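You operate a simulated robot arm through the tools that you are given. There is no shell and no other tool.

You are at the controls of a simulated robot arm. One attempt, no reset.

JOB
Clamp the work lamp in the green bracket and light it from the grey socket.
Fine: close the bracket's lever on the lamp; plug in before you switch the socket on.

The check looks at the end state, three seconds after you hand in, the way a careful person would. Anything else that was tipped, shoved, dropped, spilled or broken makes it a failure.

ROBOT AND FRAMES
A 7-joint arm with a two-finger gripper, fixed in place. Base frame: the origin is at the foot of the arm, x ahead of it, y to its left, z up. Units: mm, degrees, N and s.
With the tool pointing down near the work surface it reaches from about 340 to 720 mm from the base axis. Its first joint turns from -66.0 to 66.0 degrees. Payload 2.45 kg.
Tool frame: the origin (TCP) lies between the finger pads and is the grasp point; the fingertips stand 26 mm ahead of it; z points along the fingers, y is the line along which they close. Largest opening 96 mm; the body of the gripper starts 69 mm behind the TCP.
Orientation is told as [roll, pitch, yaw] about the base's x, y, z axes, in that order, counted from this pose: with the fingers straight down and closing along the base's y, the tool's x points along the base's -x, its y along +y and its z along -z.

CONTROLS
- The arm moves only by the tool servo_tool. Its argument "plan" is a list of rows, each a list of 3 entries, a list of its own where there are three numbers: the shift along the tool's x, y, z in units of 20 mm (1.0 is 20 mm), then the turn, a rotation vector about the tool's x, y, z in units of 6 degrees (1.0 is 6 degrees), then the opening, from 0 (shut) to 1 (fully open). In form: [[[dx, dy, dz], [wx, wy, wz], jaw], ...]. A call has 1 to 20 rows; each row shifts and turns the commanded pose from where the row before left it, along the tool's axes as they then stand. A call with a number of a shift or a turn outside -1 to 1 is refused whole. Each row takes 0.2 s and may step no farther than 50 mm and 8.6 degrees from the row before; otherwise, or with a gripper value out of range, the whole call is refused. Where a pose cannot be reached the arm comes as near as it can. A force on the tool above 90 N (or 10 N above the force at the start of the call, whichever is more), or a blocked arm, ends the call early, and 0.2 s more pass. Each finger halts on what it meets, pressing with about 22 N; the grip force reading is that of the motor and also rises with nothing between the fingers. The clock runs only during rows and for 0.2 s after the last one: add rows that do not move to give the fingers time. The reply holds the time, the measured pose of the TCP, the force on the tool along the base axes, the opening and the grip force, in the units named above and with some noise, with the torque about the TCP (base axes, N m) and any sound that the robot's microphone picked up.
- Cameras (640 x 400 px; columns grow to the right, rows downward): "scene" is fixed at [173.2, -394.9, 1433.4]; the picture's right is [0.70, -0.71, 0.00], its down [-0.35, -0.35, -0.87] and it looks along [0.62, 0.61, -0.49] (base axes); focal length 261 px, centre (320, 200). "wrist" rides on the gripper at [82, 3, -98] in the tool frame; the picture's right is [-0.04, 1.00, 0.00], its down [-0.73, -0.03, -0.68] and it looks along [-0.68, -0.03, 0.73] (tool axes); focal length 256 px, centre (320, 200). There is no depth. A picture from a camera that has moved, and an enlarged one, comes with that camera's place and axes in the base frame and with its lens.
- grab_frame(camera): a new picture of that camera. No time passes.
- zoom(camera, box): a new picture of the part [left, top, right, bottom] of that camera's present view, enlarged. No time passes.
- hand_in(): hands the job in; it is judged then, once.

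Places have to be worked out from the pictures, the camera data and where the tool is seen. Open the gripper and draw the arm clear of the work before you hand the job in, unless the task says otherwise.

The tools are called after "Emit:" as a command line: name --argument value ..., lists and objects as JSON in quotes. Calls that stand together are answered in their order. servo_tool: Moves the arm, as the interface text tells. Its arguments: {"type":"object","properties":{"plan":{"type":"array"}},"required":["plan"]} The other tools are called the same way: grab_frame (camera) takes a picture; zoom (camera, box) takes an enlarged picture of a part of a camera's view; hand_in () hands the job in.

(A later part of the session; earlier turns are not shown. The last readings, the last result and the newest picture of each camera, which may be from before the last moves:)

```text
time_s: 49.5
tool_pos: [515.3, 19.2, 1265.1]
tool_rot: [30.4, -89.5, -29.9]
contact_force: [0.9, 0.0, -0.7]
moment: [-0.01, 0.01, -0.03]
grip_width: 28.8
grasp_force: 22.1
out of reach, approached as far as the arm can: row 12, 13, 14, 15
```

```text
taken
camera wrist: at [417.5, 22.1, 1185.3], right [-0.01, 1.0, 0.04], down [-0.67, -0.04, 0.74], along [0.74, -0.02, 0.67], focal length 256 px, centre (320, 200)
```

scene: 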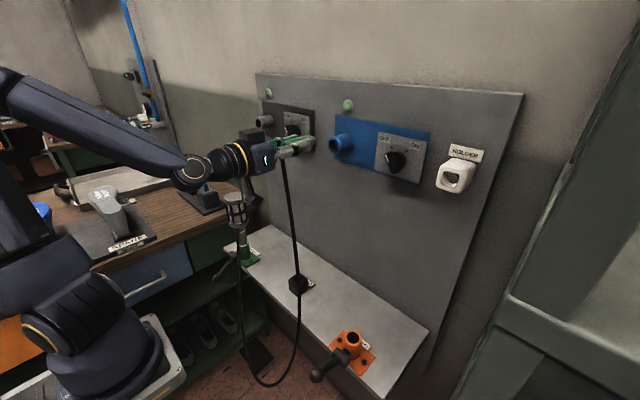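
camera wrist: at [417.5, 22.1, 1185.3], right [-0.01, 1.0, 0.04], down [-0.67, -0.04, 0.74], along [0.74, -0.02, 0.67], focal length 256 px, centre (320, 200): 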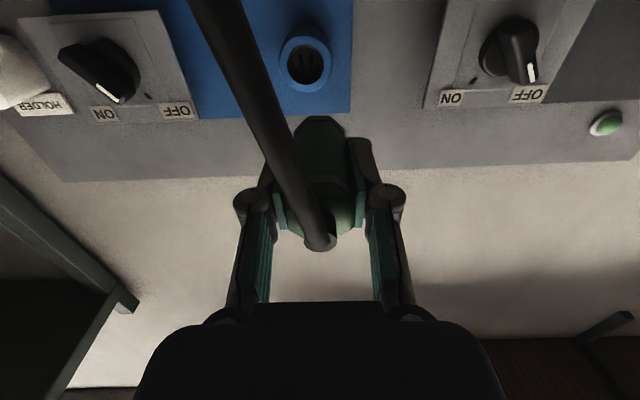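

The arm was near its inner reach limit at the middle but is fine; the plug is held firmly. I continue to y≈300.

Emit:
servo_tool --plan '[[[0, 1, 0], [0, 0, 0], 0], [[0, 1, 0], [0, 0, 0], 0], [[0, 1, 0], [0, 0, 0], 0], [[0, 1, 0], [0, 0, 0], 0], [[0, 1, 0], [0, 0, 0], 0], [[0, 1, 0], [0, 0, 0], 0], [[0, 1, 0], [0, 0, 0], 0], [[0, 1, 0], [0, 0, 0], 0], [[0, 1, 0], [0, 0, 0], 0], [[0, 1, 0], [0, 0, 0], 0], [[0, 1, 0], [0, 0, 0], 0], [[0, 1, 0], [0, 0, 0], 0], [[0, 1, 0], [0, 0, 0], 0]]'

Emit:
grab_frame --camera "scene"

Emit:
grab_frame --camera "wrist"

```text
time_s: 52.3
tool_pos: [507.0, 276.8, 1275.0]
tool_rot: [73.1, -89.9, -72.9]
contact_force: [0.3, 1.0, -1.6]
moment: [0.03, 0.01, -0.03]
grip_width: 29.0
grasp_force: 22.2
out of reach, approached as far as the arm can: row 1, 2
```

```text
taken
```

scene: 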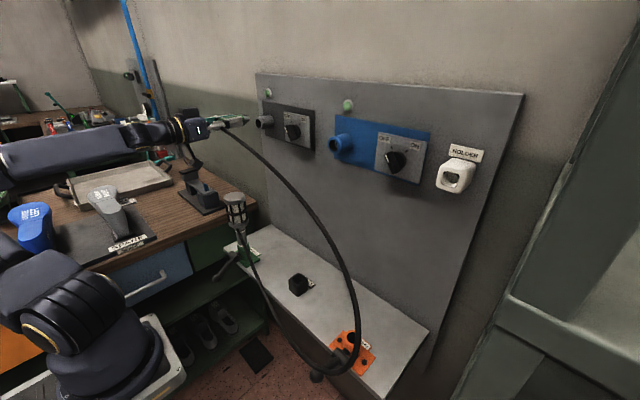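

```text
taken
camera wrist: at [410.0, 280.2, 1193.8], right [0.0, 1.0, 0.04], down [-0.68, -0.04, 0.73], along [0.74, -0.03, 0.68], focal length 256 px, centre (320, 200)
```

wrist: 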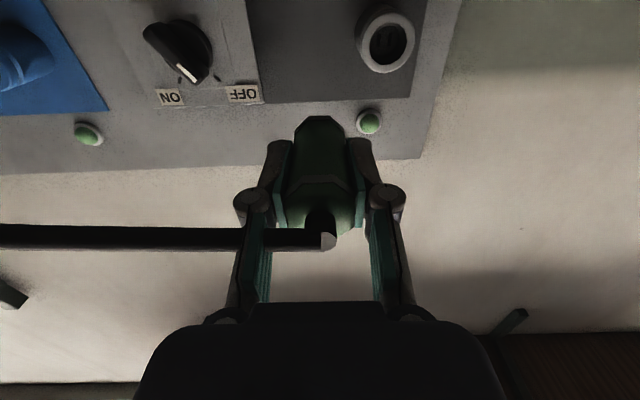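

The cable is swinging sideways from the move. I hold still for 2 seconds to let it settle and look again.

Emit:
servo_tool --plan '[[[0, 0, 0], [0, 0, 0], 0], [[0, 0, 0], [0, 0, 0], 0], [[0, 0, 0], [0, 0, 0], 0], [[0, 0, 0], [0, 0, 0], 0], [[0, 0, 0], [0, 0, 0], 0], [[0, 0, 0], [0, 0, 0], 0], [[0, 0, 0], [0, 0, 0], 0], [[0, 0, 0], [0, 0, 0], 0], [[0, 0, 0], [0, 0, 0], 0], [[0, 0, 0], [0, 0, 0], 0]]'

Emit:
grab_frame --camera "scene"

Emit:
zoom --camera "scene" --box '[160, 80, 320, 220]'

```text
time_s: 54.5
tool_pos: [508.1, 276.8, 1274.5]
tool_rot: [59.3, -89.8, -58.9]
contact_force: [0.4, 0.3, -0.3]
moment: [0.03, 0.01, -0.01]
grip_width: 28.6
grasp_force: 22.0
```

```text
taken
```

scene: 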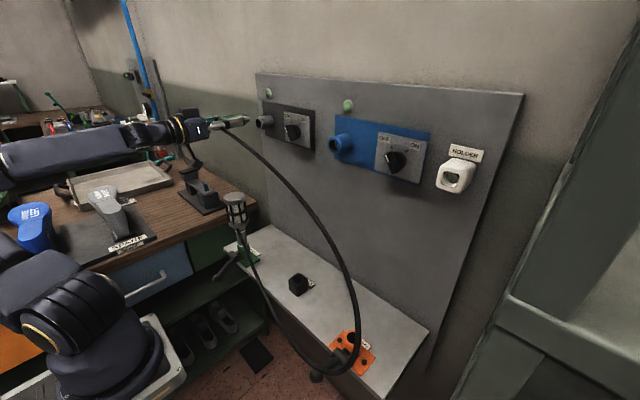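

```text
2.86 times, centred on (240, 150) of scene
camera zoom: at [173.2, -394.9, 1433.4], right [0.7, -0.71, 0.0], down [-0.35, -0.35, -0.87], along [0.62, 0.61, -0.49], focal length 745 px, centre (549, 343)
```

zoom: 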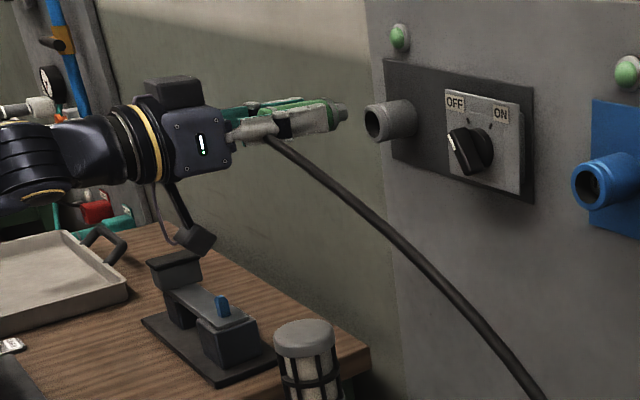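

The cable's bulge is static, so it is just excess length. The grey socket's mouth triangulates to about (631.5, 328.8, 1241); I move the plug in line with it, 30+ mm short.

Emit:
servo_tool --plan '[[[0.555, 0.867, 0.667], [0, 0, 0], 0], [[0.555, 0.867, 0.667], [0, 0, 0], 0], [[0.555, 0.867, 0.667], [0, 0, 0], 0], [[0, 0, 0], [0, 0, 0], 0]]'

Emit:
grab_frame --camera "wrist"

Emit:
zoom --camera "wrist" --box '[240, 0, 400, 160]'

Emit:
zoom --camera "scene" --box '[210, 80, 320, 170]'

```text
time_s: 55.5
tool_pos: [516.8, 304.4, 1252.7]
tool_rot: [-8.6, -88.2, 6.2]
contact_force: [0.1, -0.8, -0.8]
moment: [-0.02, 0.01, -0.01]
grip_width: 29.0
grasp_force: 21.9
out of reach, approached as far as the arm can: row 1, 2, 3
```

```text
taken
camera wrist: at [417.4, 310.7, 1174.8], right [0.04, 1.0, 0.04], down [-0.66, 0.0, 0.75], along [0.75, -0.05, 0.66], focal length 256 px, centre (320, 200)
```

wrist: 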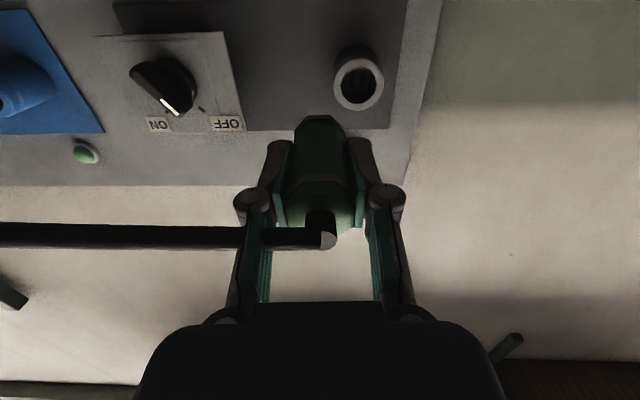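

```text
2.50 times, centred on (320, 80) of wrist
camera zoom: at [417.4, 310.7, 1174.8], right [0.04, 1.0, 0.04], down [-0.66, 0.0, 0.75], along [0.75, -0.05, 0.66], focal length 640 px, centre (320, 500)
```

zoom: 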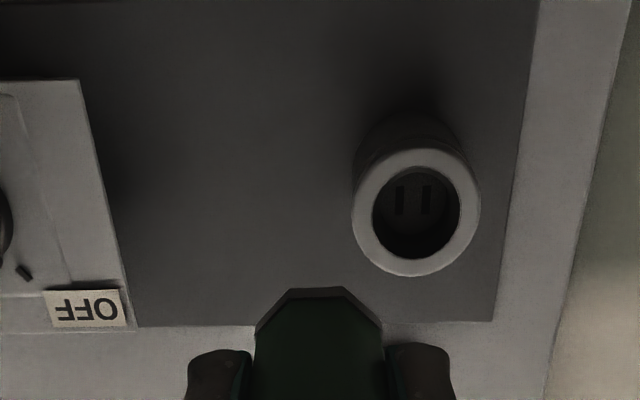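

```text
4.44 times, centred on (265, 125) of scene
camera zoom: at [173.2, -394.9, 1433.4], right [0.7, -0.71, 0.0], down [-0.35, -0.35, -0.87], along [0.62, 0.61, -0.49], focal length 1159 px, centre (564, 533)
```

zoom: 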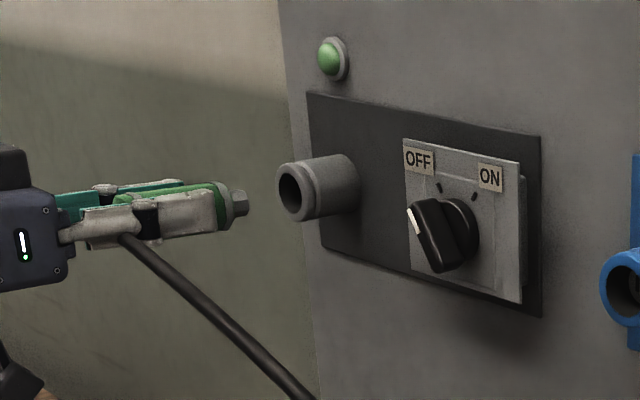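

The arm hit a reach limit (achieved (517, 304, 1253) with slight rotation). The front pin and the socket's keyed interior are visible. I test whether moving forward along +x alone frees the arm.

Emit:
servo_tool --plan '[[[0, 0, 0.7], [0, 0, 0], 0], [[0, 0, 0.7], [0, 0, 0], 0]]'

Emit:
grab_frame --camera "scene"

```text
time_s: 56.1
tool_pos: [518.5, 302.5, 1252.8]
tool_rot: [-8.0, -88.2, 5.8]
contact_force: [-0.8, -0.2, -0.1]
moment: [0.02, 0.04, 0.02]
grip_width: 28.8
grasp_force: 22.5
out of reach, approached as far as the arm can: row 1, 2
```

```text
taken
```

scene: 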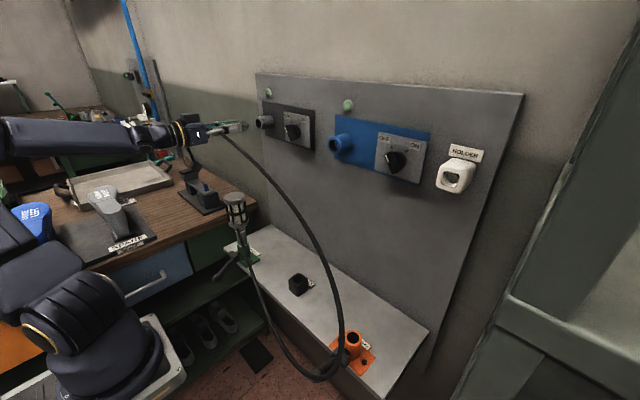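

The arm's elbow has swung out to the far left and is stuck at a joint limit. I un-wind it by tipping the tool downward (wrist going up and out), which should bring the elbow back over the base.

Emit:
servo_tool --plan '[[[0, 0, -0.2], [0, 1, 0], 0], [[0, 0, -0.2], [0, 1, 0], 0], [[0, 0, 0], [0, 1, 0], 0], [[0, 0, 0], [0, 1, 0], 0], [[0, 0, 0], [0, 1, 0], 0]]'

Emit:
grab_frame --camera "scene"

```text
time_s: 57.3
tool_pos: [502.8, 299.6, 1253.4]
tool_rot: [0.0, -58.3, -2.0]
contact_force: [0.4, -0.2, -0.6]
moment: [-0.01, 0.0, 0.04]
grip_width: 28.8
grasp_force: 21.9
out of reach, approached as far as the arm can: row 5
```

```text
taken
```

scene: 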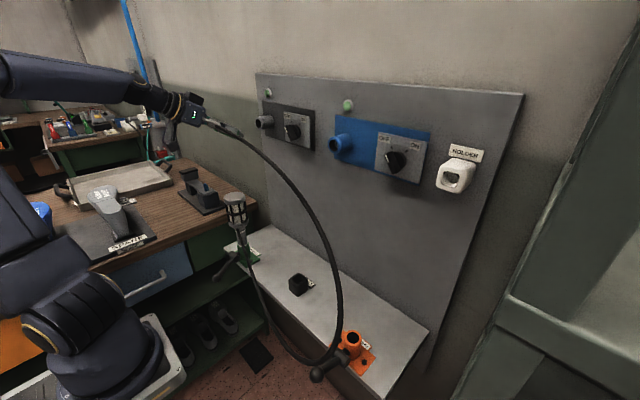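

Progress: tool tipped to 58°. I keep tipping it down while moving back toward y≈160 to unwind joint 1.

Emit:
servo_tool --plan '[[[0, -1, 0], [0, 0.9, 0], 0], [[0, -1, 0], [0, 0.9, 0], 0], [[0, -1, 0], [0, 0.9, 0], 0], [[0, -1, 0], [0, 0.9, 0], 0], [[0, -1, 0], [0, 0.9, 0], 0], [[0, -1, 0], [0, 0.9, 0], 0], [[0, -1, 0], [0, 0.9, 0], 0]]'

Emit:
grab_frame --camera "scene"

```text
time_s: 58.9
tool_pos: [480.6, 149.4, 1253.6]
tool_rot: [0.0, -20.4, -2.1]
contact_force: [-0.5, -0.5, 0.1]
moment: [0.02, -0.01, 0.02]
grip_width: 28.7
grasp_force: 21.8
out of reach, approached as far as the arm can: row 3, 4, 5, 6
```

```text
taken
```

scene: 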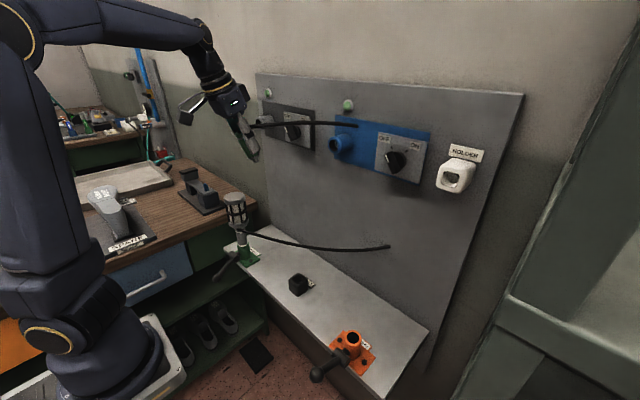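

The elbow is back over the base and the plug still held. Now I go to y≈329 with the tool pointing down, then rotate up to horizontal there.

Emit:
servo_tool --plan '[[[-0.206, 1, 0.077], [-0.122, 0, -0.328], 0], [[-0.206, 1, 0.077], [0, 0, 0], 0], [[-0.206, 1, 0.077], [0, 0, 0], 0], [[-0.206, 1, 0.077], [0, 0, 0], 0], [[-0.206, 1, 0.077], [0, 0, 0], 0], [[-0.206, 1, 0.077], [0, 0, 0], 0], [[-0.206, 1, 0.077], [0, 0, 0], 0], [[-0.206, 1, 0.077], [0, 0, 0], 0], [[-0.206, 1, 0.077], [0, 0, 0], 0]]'

Emit:
grab_frame --camera "scene"

Emit:
grab_frame --camera "wrist"

```text
time_s: 60.9
tool_pos: [521.9, 331.6, 1254.4]
tool_rot: [-0.1, -20.5, -0.2]
contact_force: [-0.4, 0.3, -0.3]
moment: [-0.03, 0.0, -0.03]
grip_width: 29.1
grasp_force: 21.8
```

```text
taken
```

scene: 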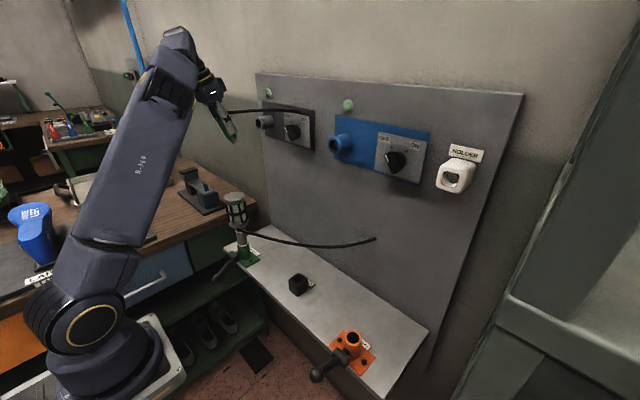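

```text
taken
camera wrist: at [411.3, 335.1, 1318.4], right [0.04, 1.0, 0.01], down [0.45, -0.03, 0.89], along [0.89, -0.03, -0.45], focal length 256 px, centre (320, 200)
```

wrist: 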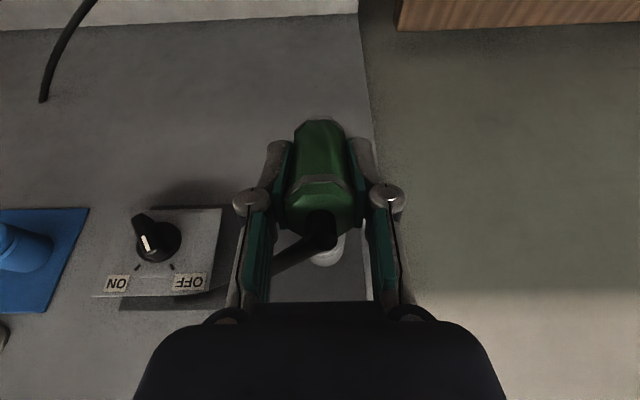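

The arm posture is normal now. I rotate the tool up to horizontal at about (545, 329, 1243).

Emit:
servo_tool --plan '[[[-0.073, -0.01, 0.078], [0, -0.965, 0], 0], [[-0.065, -0.01, 0.085], [0, -0.965, 0], 0], [[-0.056, -0.01, 0.091], [0, -0.965, 0], 0], [[-0.047, -0.01, 0.096], [0, -0.965, 0], 0], [[-0.037, -0.01, 0.101], [0, -0.965, 0], 0], [[-0.026, -0.01, 0.104], [0, -0.965, 0], 0], [[-0.016, -0.01, 0.106], [0, -0.965, 0], 0], [[-0.005, -0.01, 0.107], [0, -0.965, 0], 0], [[0.006, -0.01, 0.107], [0, -0.965, 0], 0], [[0.017, -0.01, 0.106], [0, -0.965, 0], 0], [[0.027, -0.01, 0.104], [0, -0.965, 0], 0], [[0.038, -0.01, 0.1], [0, -0.965, 0], 0]]'

Emit:
grab_frame --camera "scene"

Emit:
grab_frame --camera "wrist"

```text
time_s: 63.5
tool_pos: [544.8, 328.4, 1242.9]
tool_rot: [-169.0, -89.9, 168.9]
contact_force: [0.1, -0.6, -1.1]
moment: [0.0, 0.04, 0.01]
grip_width: 28.9
grasp_force: 21.9
```

```text
taken
```

scene: 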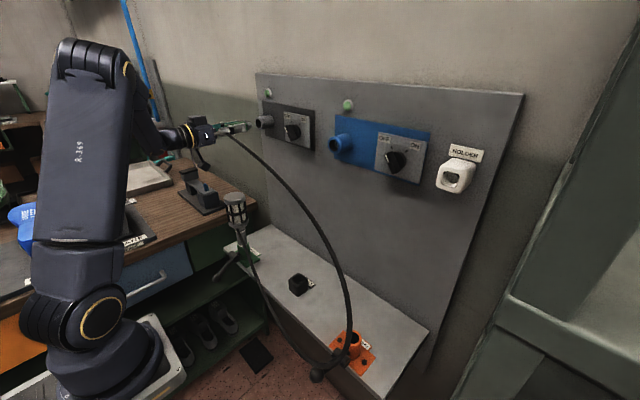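

```text
taken
camera wrist: at [446.5, 331.4, 1162.2], right [0.0, 1.0, 0.04], down [-0.68, -0.03, 0.73], along [0.73, -0.03, 0.68], focal length 256 px, centre (320, 200)
```

wrist: 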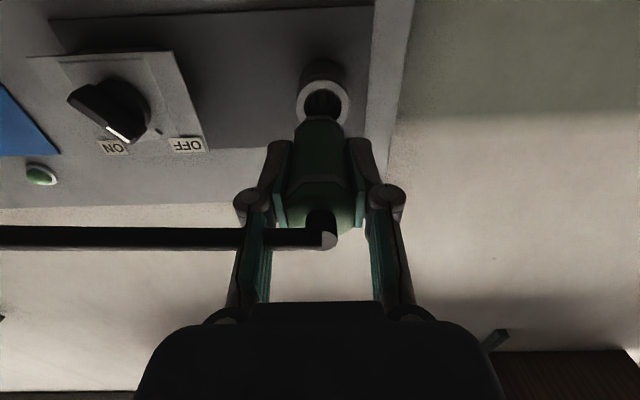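

Now the plug is horizontal, right in front of the grey socket. I zoom from both cameras to measure the remaining misalignment.

Emit:
zoom --camera "wrist" --box '[250, 40, 390, 160]'

Emit:
zoom --camera "scene" --box '[220, 90, 300, 160]'

```text
3.33 times, centred on (320, 100) of wrist
camera zoom: at [446.5, 331.4, 1162.2], right [0.0, 1.0, 0.04], down [-0.68, -0.03, 0.73], along [0.73, -0.03, 0.68], focal length 853 px, centre (320, 533)
```

zoom: 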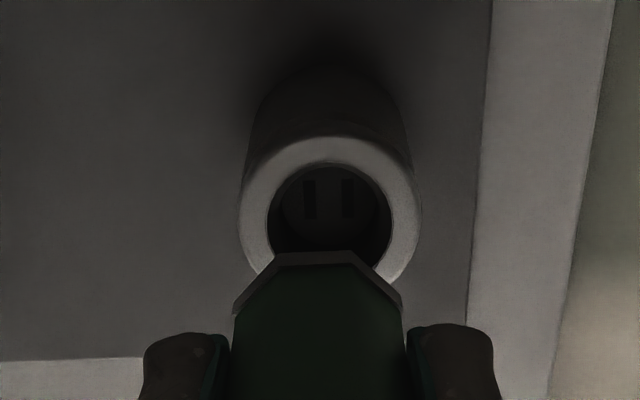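

```text
5.71 times, centred on (260, 125) of scene
camera zoom: at [173.2, -394.9, 1433.4], right [0.7, -0.71, 0.0], down [-0.35, -0.35, -0.87], along [0.62, 0.61, -0.49], focal length 1490 px, centre (663, 629)
```

zoom: 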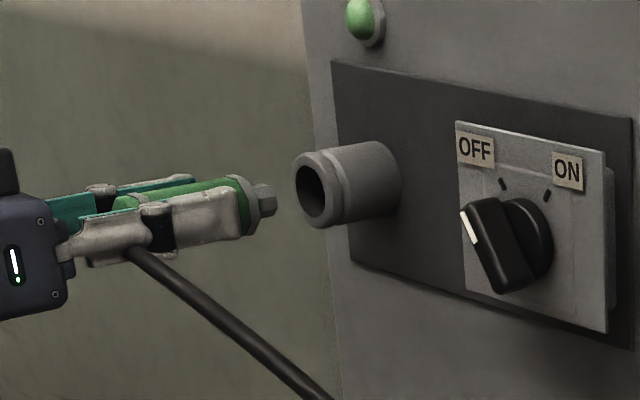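

Socket mouth ≈(630.5, 330.5, 1240.6); plug axis ≈(…, 328, 1242). I correct +2.4 mm in y and −1.2 mm in z and advance 20 mm, then check again.

Emit:
servo_tool --plan '[[[0.06, 0.12, 0.5], [0, 0, 0], 0], [[0, 0, 0.5], [0, 0, 0], 0]]'

Emit:
zoom --camera "wrist" --box '[250, 40, 390, 160]'

Emit:
zoom --camera "scene" --box '[230, 95, 300, 155]'

```text
time_s: 64.1
tool_pos: [564.7, 329.6, 1241.5]
tool_rot: [-108.4, -89.9, 108.4]
contact_force: [-0.3, -0.1, -1.3]
moment: [-0.02, 0.02, 0.01]
grip_width: 28.7
grasp_force: 21.9
```

```text
3.33 times, centred on (320, 100) of wrist
camera zoom: at [466.7, 334.1, 1160.7], right [0.0, 1.0, 0.04], down [-0.68, -0.03, 0.73], along [0.73, -0.03, 0.68], focal length 853 px, centre (320, 533)
```

zoom: 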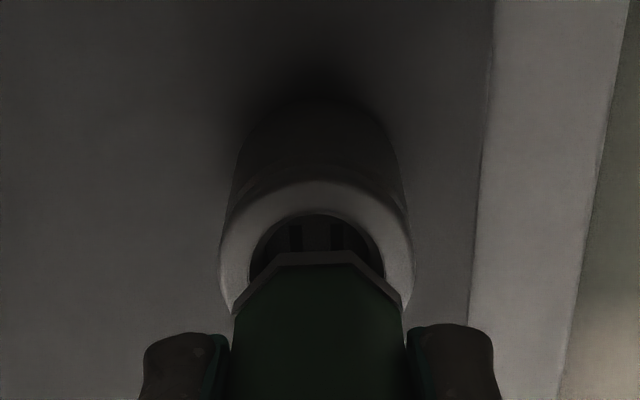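

```text
6.67 times, centred on (265, 125) of scene
camera zoom: at [173.2, -394.9, 1433.4], right [0.7, -0.71, 0.0], down [-0.35, -0.35, -0.87], along [0.62, 0.61, -0.49], focal length 1738 px, centre (687, 700)
```

zoom: 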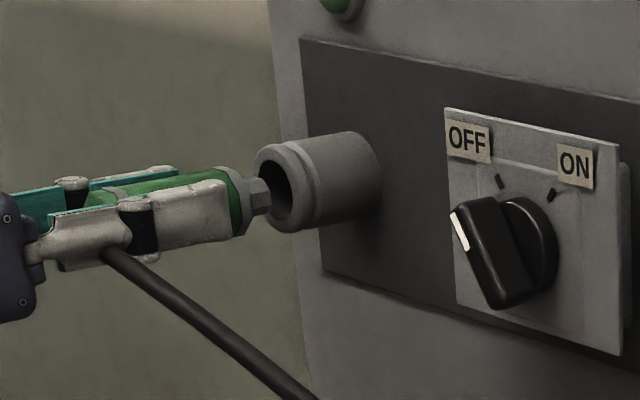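

Lateral alignment now looks within ~0.5 mm; the pin tip is a few mm from the mouth. I zoom more closely in the scene view to check height.

Emit:
zoom --camera "scene" --box '[250, 105, 285, 140]'

Emit:
zoom --camera "wrist" --box '[280, 70, 370, 140]'

```text
11.43 times, centred on (268, 122) of scene
camera zoom: at [173.2, -394.9, 1433.4], right [0.7, -0.71, 0.0], down [-0.35, -0.35, -0.87], along [0.62, 0.61, -0.49], focal length 2980 px, centre (920, 1086)
```

zoom: 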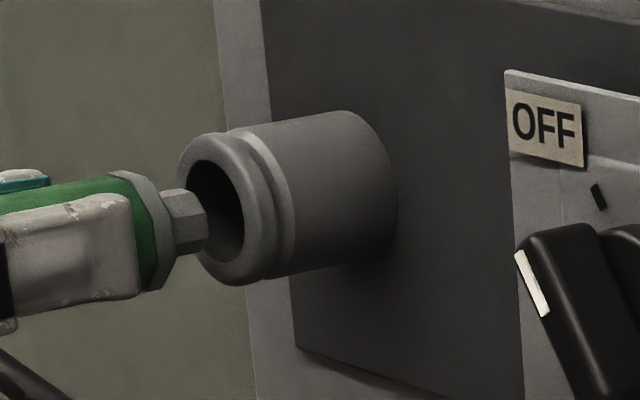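

```text
5.71 times, centred on (325, 105) of wrist
camera zoom: at [466.7, 334.1, 1160.7], right [0.0, 1.0, 0.04], down [-0.68, -0.03, 0.73], along [0.73, -0.03, 0.68], focal length 1463 px, centre (291, 743)
```

zoom: 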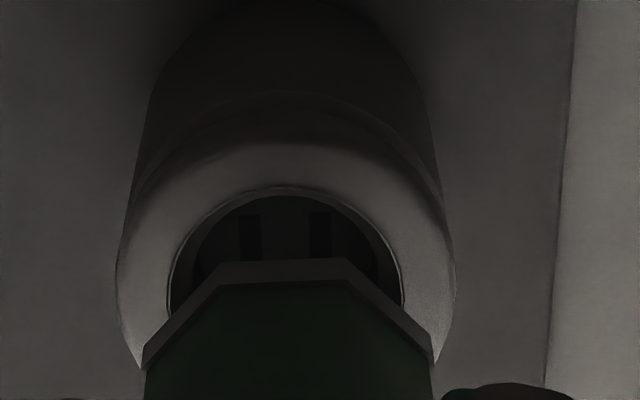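

Laterally good; the plug axis is ~1–1.5 mm low. I raise 1.2 mm and push forward 8 mm slowly, reading forces.

Emit:
servo_tool --plan '[[[-0.06, -0.015, 0.1], [0, 0, 0], 0], [[0, 0, 0.15], [0, 0, 0], 0], [[0, 0, 0.15], [0, 0, 0], 0]]'

Emit:
zoom --camera "scene" --box '[250, 105, 285, 140]'

Emit:
zoom --camera "wrist" --box '[280, 70, 370, 140]'

```text
time_s: 64.9
tool_pos: [573.4, 331.0, 1241.1]
tool_rot: [-60.3, -89.9, 60.4]
contact_force: [0.0, 0.6, -0.8]
moment: [-0.03, 0.01, -0.01]
grip_width: 28.7
grasp_force: 21.7
```

```text
11.43 times, centred on (268, 122) of scene
camera zoom: at [173.2, -394.9, 1433.4], right [0.7, -0.71, 0.0], down [-0.35, -0.35, -0.87], along [0.62, 0.61, -0.49], focal length 2980 px, centre (920, 1086)
```

zoom: 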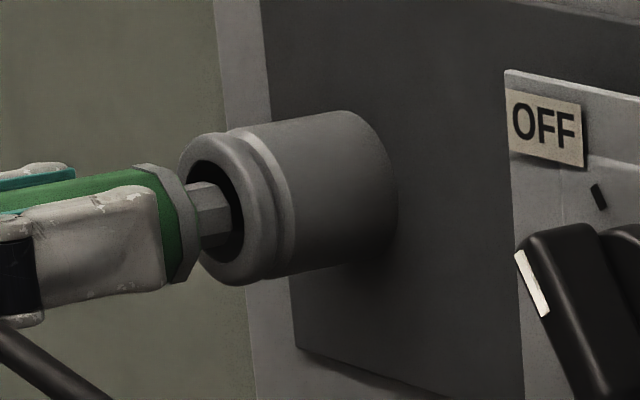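

```text
5.71 times, centred on (325, 105) of wrist
camera zoom: at [474.0, 333.4, 1161.7], right [0.0, 1.0, 0.04], down [-0.68, -0.03, 0.73], along [0.73, -0.03, 0.68], focal length 1463 px, centre (291, 743)
```

zoom: 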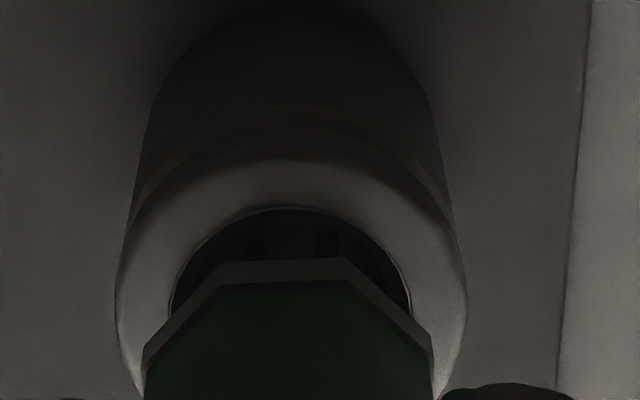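

The pin is entering the mouth with no contact force. I push forward 6 mm more in small steps with a slight 0.5 mm raise.

Emit:
servo_tool --plan '[[[-0.025, 0, 0.1], [0, 0, 0], 0], [[0, 0, 0.1], [0, 0, 0], 0], [[0, 0, 0.1], [0, 0, 0], 0]]'

Emit:
zoom --camera "scene" --box '[250, 105, 285, 140]'

```text
time_s: 65.7
tool_pos: [579.0, 329.1, 1242.8]
tool_rot: [-68.4, -89.9, 68.4]
contact_force: [-0.2, 0.0, -0.3]
moment: [0.01, 0.0, 0.02]
grip_width: 29.0
grasp_force: 21.9
```

```text
11.43 times, centred on (268, 122) of scene
camera zoom: at [173.2, -394.9, 1433.4], right [0.7, -0.71, 0.0], down [-0.35, -0.35, -0.87], along [0.62, 0.61, -0.49], focal length 2980 px, centre (920, 1086)
```

zoom: 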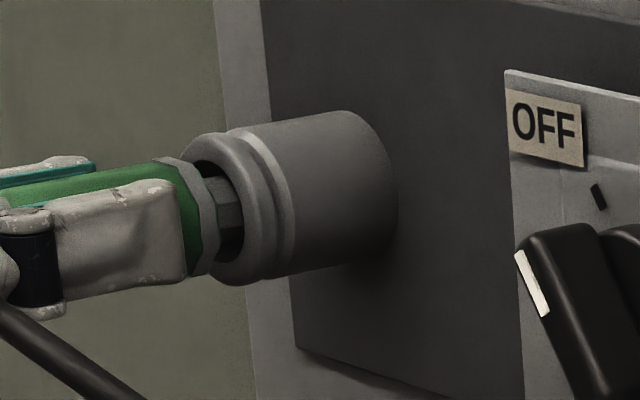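

Going in cleanly. Another 5 mm with force check.

Emit:
servo_tool --plan '[[[0, 0, 0.1], [0, 0, 0], 0], [[0, 0, 0.1], [0, 0, 0], 0], [[0, 0, 0.05], [0, 0, 0], 0]]'

Emit:
zoom --camera "scene" --box '[250, 105, 285, 140]'

Emit:
zoom --camera "wrist" --box '[280, 70, 370, 140]'

```text
time_s: 66.5
tool_pos: [583.6, 330.2, 1242.8]
tool_rot: [-67.2, -89.9, 67.2]
contact_force: [-4.8, 0.3, -1.3]
moment: [0.02, 0.02, 0.0]
grip_width: 28.8
grasp_force: 22.2
```

```text
11.43 times, centred on (268, 122) of scene
camera zoom: at [173.0, -394.9, 1433.4], right [0.7, -0.71, 0.0], down [-0.35, -0.35, -0.87], along [0.62, 0.61, -0.49], focal length 2980 px, centre (920, 1086)
```

zoom: 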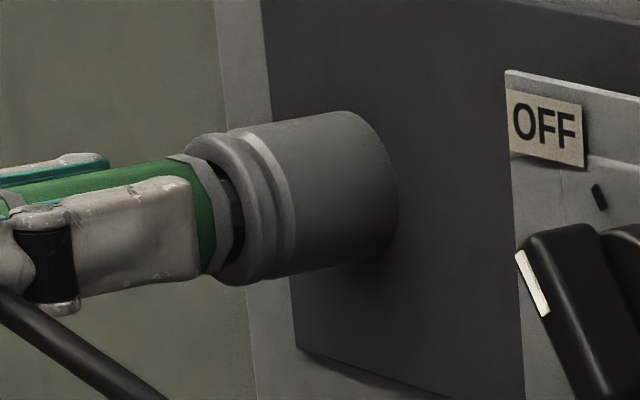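

```text
5.71 times, centred on (325, 105) of wrist
camera zoom: at [484.9, 333.7, 1162.5], right [0.0, 1.0, 0.04], down [-0.68, -0.03, 0.73], along [0.73, -0.03, 0.68], focal length 1463 px, centre (291, 743)
```

zoom: 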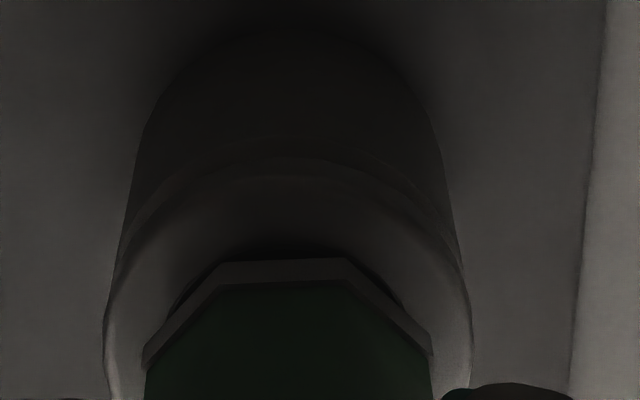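

Axial resistance of ~5 N begins with no side force. I push 3 mm more.

Emit:
servo_tool --plan '[[[0, 0, 0.08], [0, 0, 0], 0], [[0, 0, 0.08], [0, 0, 0], 0]]'

Emit:
zoom --camera "scene" --box '[250, 105, 285, 140]'

```text
time_s: 67.1
tool_pos: [585.0, 330.1, 1243.1]
tool_rot: [-81.3, -90.1, 81.3]
contact_force: [-18.3, -3.3, -0.1]
moment: [-0.01, 0.05, -0.14]
grip_width: 29.0
grasp_force: 21.8
```

```text
11.43 times, centred on (268, 122) of scene
camera zoom: at [172.5, -395.1, 1433.4], right [0.7, -0.71, 0.0], down [-0.35, -0.34, -0.87], along [0.62, 0.61, -0.49], focal length 2980 px, centre (920, 1086)
```

zoom: 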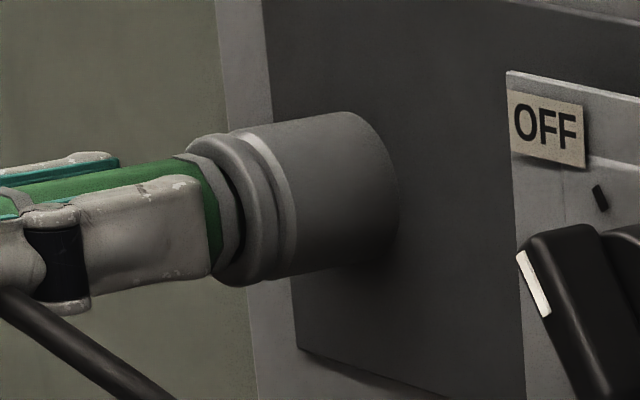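

Resistance is 18 N and the collar is almost on the mouth, no slip in the fingers. I push another 3 mm.

Emit:
servo_tool --plan '[[[0, 0, 0.08], [0, 0, 0], 0], [[0, 0, 0.08], [0, 0, 0], 0]]'

Emit:
zoom --camera "scene" --box '[250, 105, 285, 140]'

Emit:
zoom --camera "wrist" --box '[280, 70, 370, 140]'

```text
time_s: 67.7
tool_pos: [588.7, 329.9, 1243.7]
tool_rot: [-79.0, -90.0, 79.1]
contact_force: [-17.6, -3.6, -1.0]
moment: [-0.05, 0.07, -0.11]
grip_width: 29.2
grasp_force: 22.1
```

```text
11.43 times, centred on (268, 122) of scene
camera zoom: at [172.5, -395.0, 1433.5], right [0.7, -0.71, 0.0], down [-0.35, -0.34, -0.87], along [0.62, 0.61, -0.49], focal length 2980 px, centre (920, 1086)
```

zoom: 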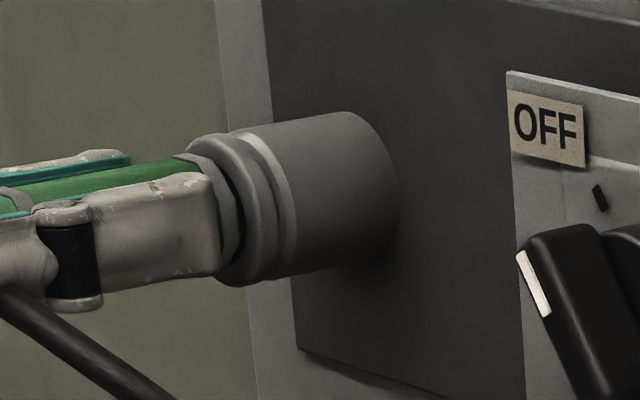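

```text
5.71 times, centred on (325, 105) of wrist
camera zoom: at [491.0, 333.5, 1162.7], right [0.0, 1.0, 0.04], down [-0.68, -0.03, 0.73], along [0.73, -0.03, 0.68], focal length 1463 px, centre (291, 743)
```

zoom: 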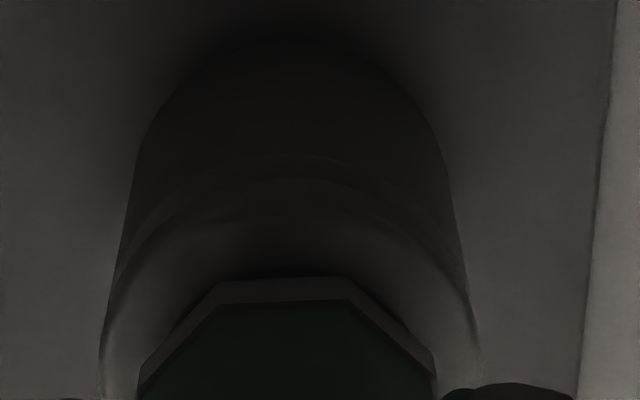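

The fingers now slip on the plug at ~18 N; the collar is within ~1–2 mm of the mouth. I'll release, check the plug stays, and then push it home from behind with closed fingertips.

Emit:
servo_tool --plan '[[[0, 0, 0], [0, 0, 0], 0.35], [[0, 0, 0], [0, 0, 0], 0.5], [[0, 0, 0], [0, 0, 0], 0.6], [[0, 0, 0], [0, 0, 0], 0.6]]'

Emit:
zoom --camera "scene" --box '[230, 95, 300, 155]'

Emit:
grab_frame --camera "wrist"

```text
time_s: 68.7
tool_pos: [590.1, 329.1, 1243.5]
tool_rot: [-77.6, -89.9, 77.5]
contact_force: [-0.4, -0.6, -1.0]
moment: [0.03, 0.0, -0.02]
grip_width: 57.6
grasp_force: 0.1
```

```text
6.67 times, centred on (265, 125) of scene
camera zoom: at [173.2, -394.9, 1433.4], right [0.7, -0.71, 0.0], down [-0.35, -0.35, -0.87], along [0.62, 0.61, -0.49], focal length 1738 px, centre (687, 700)
```

zoom: 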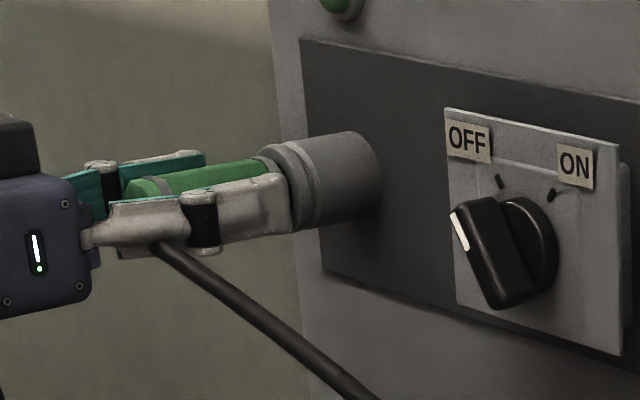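

```text
taken
camera wrist: at [491.8, 333.2, 1162.5], right [0.0, 1.0, 0.04], down [-0.68, -0.03, 0.73], along [0.73, -0.03, 0.68], focal length 256 px, centre (320, 200)
```

wrist: 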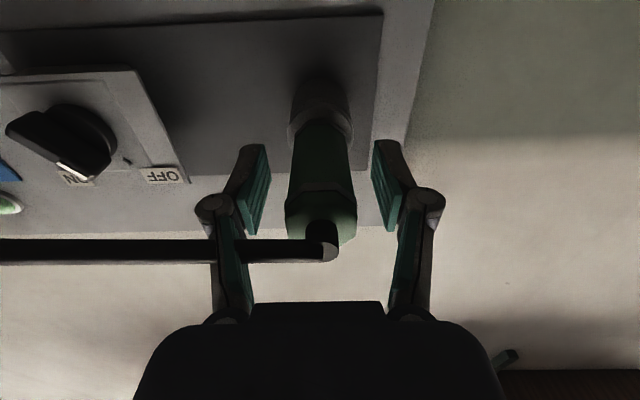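

The plug stays in the socket by itself. I retreat along −x to behind the plug, close the fingers, and look.

Emit:
servo_tool --plan '[[[0, 0, -0.975], [0, 0, 0], 0.6], [[0, 0, -0.975], [0, 0, 0], 0.6], [[0, 0, -0.975], [0, 0, 0], 0.6], [[0, 0, -0.975], [0, 0, 0], 0.6], [[0, 0, 0], [0, 0, 0], 0.2], [[0, 0, 0], [0, 0, 0], 0], [[0, 0, 0], [0, 0, 0], 0]]'

Emit:
zoom --camera "scene" --box '[220, 90, 300, 160]'

Emit:
grab_frame --camera "wrist"

```text
time_s: 70.3
tool_pos: [511.9, 330.6, 1243.7]
tool_rot: [-76.7, -89.8, 76.6]
contact_force: [0.2, -0.6, 0.3]
moment: [-0.01, -0.01, 0.05]
grip_width: 0.0
grasp_force: 12.1
```

```text
5.71 times, centred on (260, 125) of scene
camera zoom: at [173.2, -394.9, 1433.4], right [0.7, -0.71, 0.0], down [-0.35, -0.35, -0.87], along [0.62, 0.61, -0.49], focal length 1490 px, centre (663, 629)
```

zoom: 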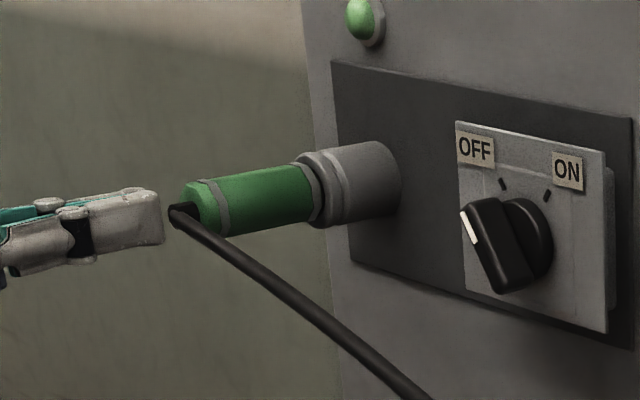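

```text
taken
camera wrist: at [413.7, 334.0, 1163.0], right [0.0, 1.0, 0.04], down [-0.68, -0.03, 0.73], along [0.73, -0.03, 0.68], focal length 256 px, centre (320, 200)
```

wrist: 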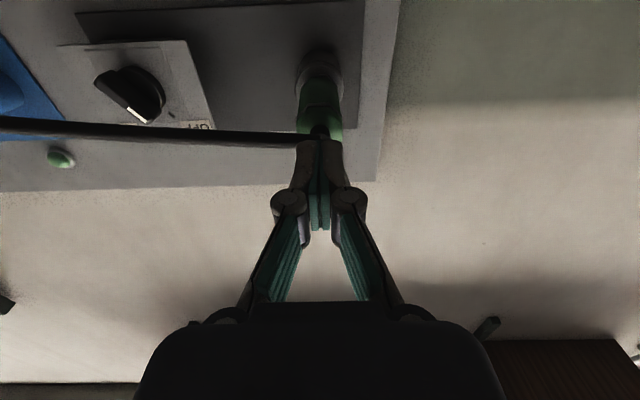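

The plug looks almost flush in the grey socket. I open the fingers to ~14 mm so they straddle the cable stub, and press on the plug's rear face.

Emit:
servo_tool --plan '[[[0, 0, 0], [0, 0, 0], 0.15], [[0, 0, 0.25], [0, 0, 0], 0.15], [[0, 0, 0.25], [0, 0, 0], 0.15], [[0, 0, 0.1], [0, 0, 0], 0.15], [[0, 0, 0.1], [0, 0, 0], 0.15]]'

Emit:
zoom --camera "scene" --box '[220, 90, 300, 160]'

```text
time_s: 71.5
tool_pos: [526.0, 329.3, 1243.1]
tool_rot: [-82.8, -89.8, 82.9]
contact_force: [0.5, 0.1, 0.0]
moment: [0.0, 0.03, 0.0]
grip_width: 14.7
grasp_force: 0.0
```

```text
5.71 times, centred on (260, 125) of scene
camera zoom: at [173.2, -394.9, 1433.4], right [0.7, -0.71, 0.0], down [-0.35, -0.35, -0.87], along [0.62, 0.61, -0.49], focal length 1490 px, centre (663, 629)
```

zoom: 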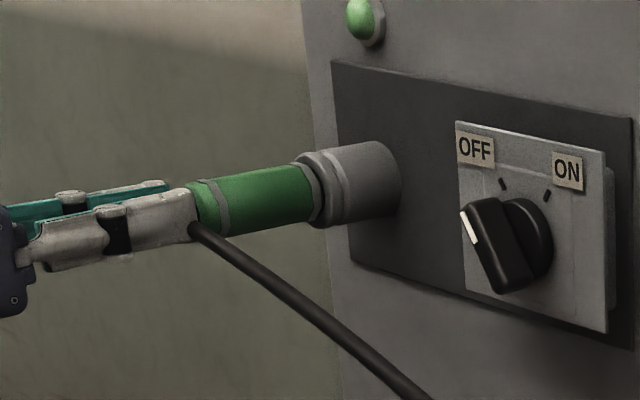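

Almost touching the rear face. I press on in 2 mm steps.

Emit:
servo_tool --plan '[[[0, 0, 0.1], [0, 0, 0], 0.15], [[0, 0, 0.1], [0, 0, 0], 0.15], [[0, 0, 0.1], [0, 0, 0], 0.15]]'

Emit:
zoom --camera "scene" --box '[240, 105, 280, 145]'

```text
time_s: 72.3
tool_pos: [532.4, 330.3, 1243.0]
tool_rot: [-77.8, -89.8, 77.8]
contact_force: [0.2, -0.2, -0.2]
moment: [-0.02, 0.01, -0.02]
grip_width: 14.3
grasp_force: 0.0
```

```text
10.00 times, centred on (260, 125) of scene
camera zoom: at [173.2, -394.9, 1433.4], right [0.7, -0.71, 0.0], down [-0.35, -0.35, -0.87], along [0.62, 0.61, -0.49], focal length 2607 px, centre (920, 950)
```

zoom: 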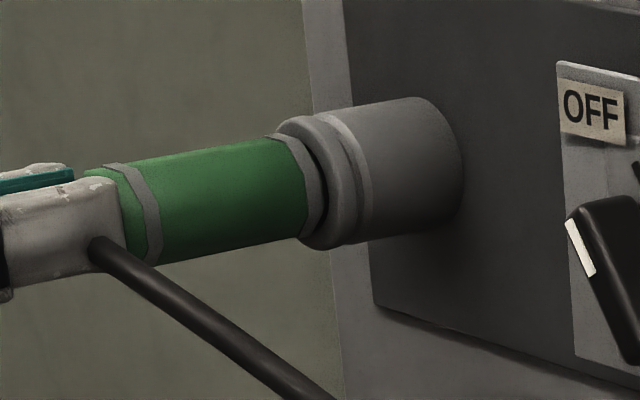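

Still no contact force; I continue in small steps.

Emit:
servo_tool --plan '[[[0, 0, 0.1], [0, 0, 0], 0.15], [[0, 0, 0.1], [0, 0, 0], 0.15]]'

Emit:
zoom --camera "scene" --box '[240, 105, 280, 145]'

Emit:
zoom --camera "wrist" --box '[250, 60, 390, 200]'

```text
time_s: 72.9
tool_pos: [533.2, 330.3, 1243.4]
tool_rot: [-62.2, -89.9, 62.2]
contact_force: [-29.7, -5.7, 0.6]
moment: [-0.05, -0.03, -0.45]
grip_width: 15.5
grasp_force: 0.8
```

```text
10.00 times, centred on (260, 125) of scene
camera zoom: at [172.1, -395.1, 1433.5], right [0.7, -0.71, 0.0], down [-0.35, -0.34, -0.87], along [0.62, 0.61, -0.49], focal length 2607 px, centre (920, 950)
```

zoom: 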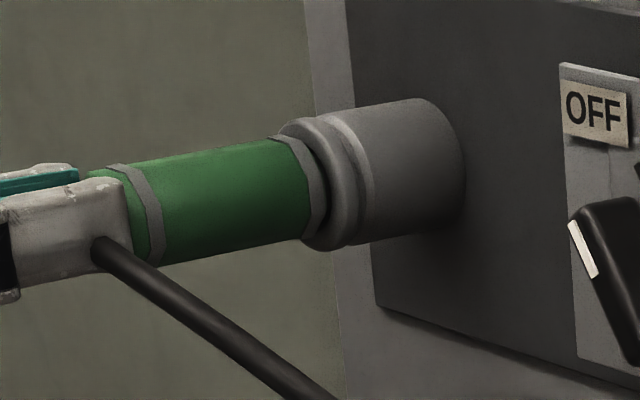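

```text
2.86 times, centred on (320, 130) of wrist
camera zoom: at [435.1, 334.5, 1162.7], right [0.0, 1.0, 0.04], down [-0.68, -0.03, 0.73], along [0.73, -0.03, 0.68], focal length 731 px, centre (320, 400)
```

zoom: 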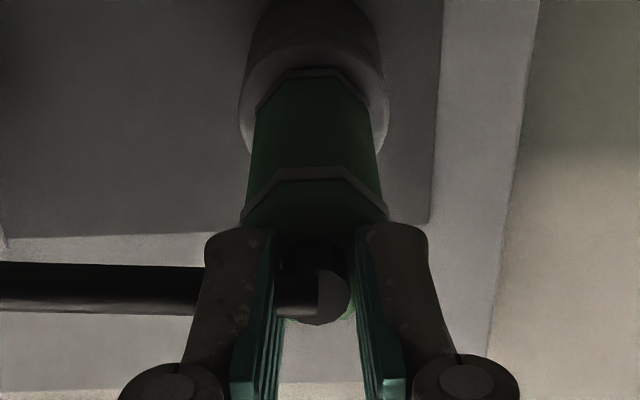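

With 30 N the plug does not move: it is fully seated in the grey socket. Now I back off and move in front of the grey switch knob (axis ≈ y 170.5, z 1242), which still points to OFF.

Emit:
servo_tool --plan '[[[0, 0, -0.5], [0, 0, 0], 0.15], [[0, 0, -0.4], [0, 0, 0], 0.15], [[0, -1, 0], [0, 0, 0], 0.15], [[0, -1, 0], [0, 0, 0], 0.15], [[0, -1, 0], [0, 0, 0], 0.15], [[0, -1, 0], [0, 0, 0], 0.3], [[0, -1, 0], [0, 0, 0], 0.4], [[0, -1, 0], [0, 0, 0], 0.4], [[0, -1, 0], [0, 0, 0], 0.4], [[0, -1, 0], [0, 0, 0], 0.4]]'

Emit:
grab_frame --camera "scene"

Emit:
grab_frame --camera "wrist"

```text
time_s: 75.1
tool_pos: [516.2, 171.2, 1244.7]
tool_rot: [-57.6, -90.0, 57.5]
contact_force: [0.0, 0.2, -0.4]
moment: [0.0, 0.04, 0.0]
grip_width: 38.5
grasp_force: 0.1
```

```text
taken
```

scene: 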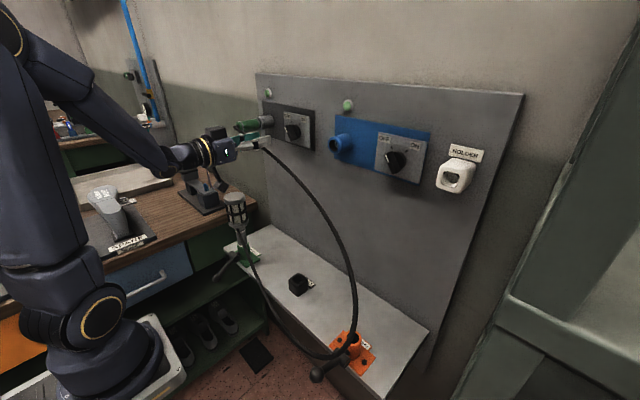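

```text
taken
camera wrist: at [419.2, 173.6, 1162.9], right [0.0, 1.0, 0.04], down [-0.68, -0.03, 0.73], along [0.73, -0.03, 0.68], focal length 256 px, centre (320, 200)
```

wrist: 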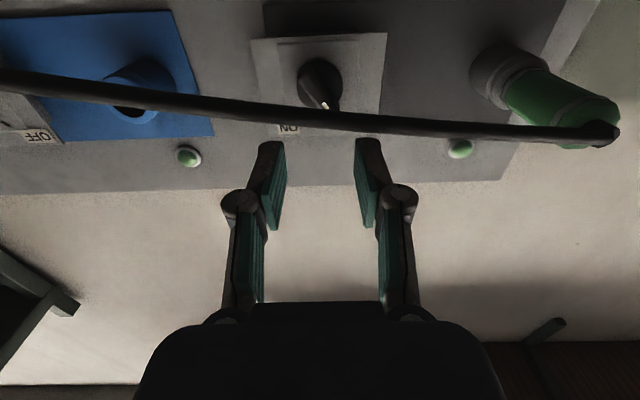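

In front of the grey knob. I zoom in from both cameras to measure the knob's bar, angle and depth.

Emit:
zoom --camera "wrist" --box '[250, 20, 390, 140]'

Emit:
zoom --camera "scene" --box '[275, 105, 320, 150]'

```text
3.33 times, centred on (320, 80) of wrist
camera zoom: at [419.2, 173.6, 1162.9], right [0.0, 1.0, 0.04], down [-0.68, -0.03, 0.73], along [0.73, -0.03, 0.68], focal length 853 px, centre (320, 600)
```

zoom: 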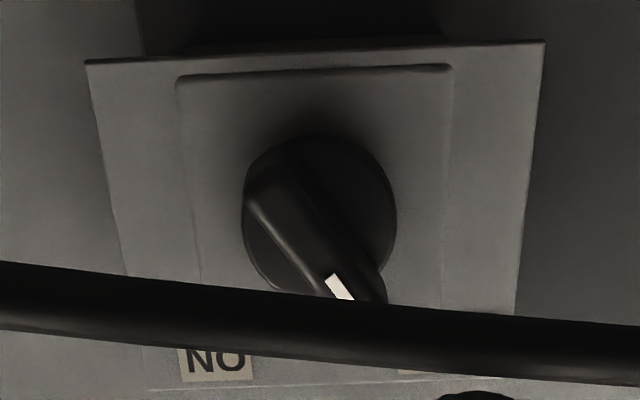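

```text
8.89 times, centred on (298, 128) of scene
camera zoom: at [173.2, -394.9, 1433.4], right [0.7, -0.71, 0.0], down [-0.35, -0.34, -0.87], along [0.62, 0.61, -0.49], focal length 2318 px, centre (520, 844)
```

zoom: 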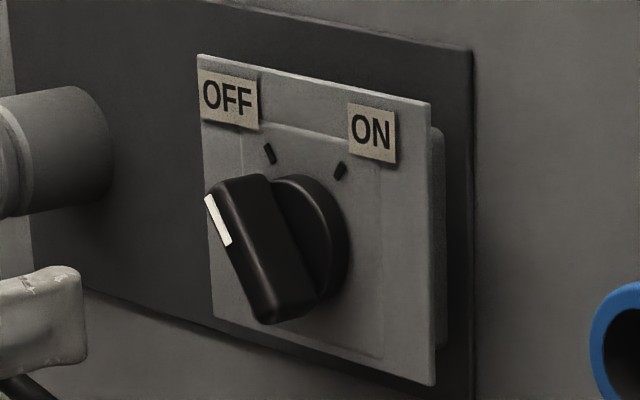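

Knob: front bar ≈42 mm long, ~14 mm wide, front plane x≈617, axis ≈(y 170.5, z 1240), pointer ~35° toward OFF (+y). I roll the tool −36° so the fingers close across the bar, and align.

Emit:
servo_tool --plan '[[[0, 0, 0.2], [0, 0, -1], 0.42], [[0, 0, 0.2], [0, 0, -1], 0.42], [[0, 0, 0.2], [0, 0, -1], 0.42], [[0, 0, 0.2], [0, 0, -1], 0.42], [[0, 0, 0.2], [0, 0, -1], 0.42], [[0, 0, 0.2], [0, 0, -1], 0.42]]'

Emit:
grab_frame --camera "wrist"

Emit:
zoom --camera "scene" --box '[220, 90, 330, 180]'

```text
time_s: 76.5
tool_pos: [541.3, 170.5, 1242.6]
tool_rot: [-90.0, -53.8, 89.9]
contact_force: [0.1, -0.5, -0.3]
moment: [0.01, -0.03, -0.02]
grip_width: 40.1
grasp_force: 0.0
```

```text
taken
camera wrist: at [443.8, 124.6, 1176.1], right [0.0, 0.83, -0.56], down [-0.68, 0.41, 0.61], along [0.73, 0.38, 0.56], focal length 256 px, centre (320, 200)
```

wrist: 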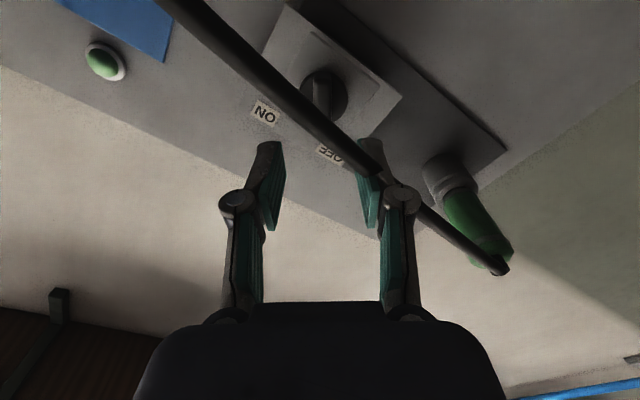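

```text
4.44 times, centred on (275, 135) of scene
camera zoom: at [173.2, -394.9, 1433.4], right [0.7, -0.71, 0.0], down [-0.35, -0.35, -0.87], along [0.62, 0.61, -0.49], focal length 1159 px, centre (520, 489)
```

zoom: 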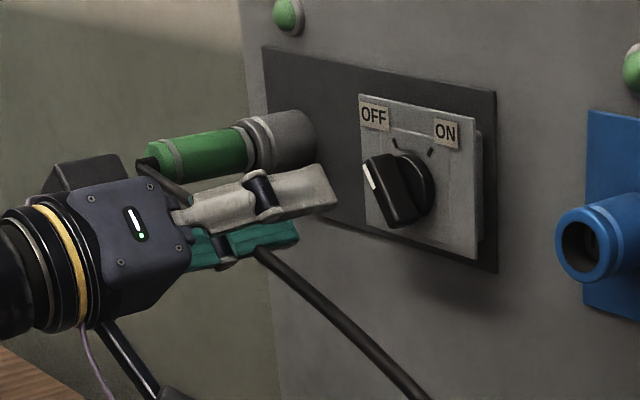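

The roll is right: the bar appears upright in the tool's view. I zoom to check its centring relative to the fingers.

Emit:
zoom --camera "wrist" --box '[250, 30, 390, 150]'

```text
3.33 times, centred on (320, 90) of wrist
camera zoom: at [443.8, 124.6, 1176.1], right [0.0, 0.83, -0.56], down [-0.68, 0.41, 0.61], along [0.73, 0.38, 0.56], focal length 853 px, centre (320, 567)
```

zoom: 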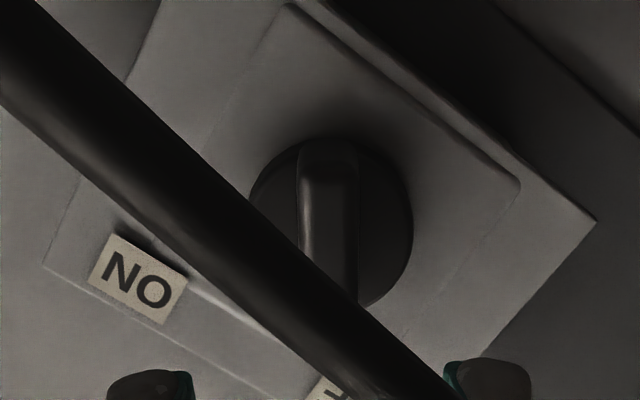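

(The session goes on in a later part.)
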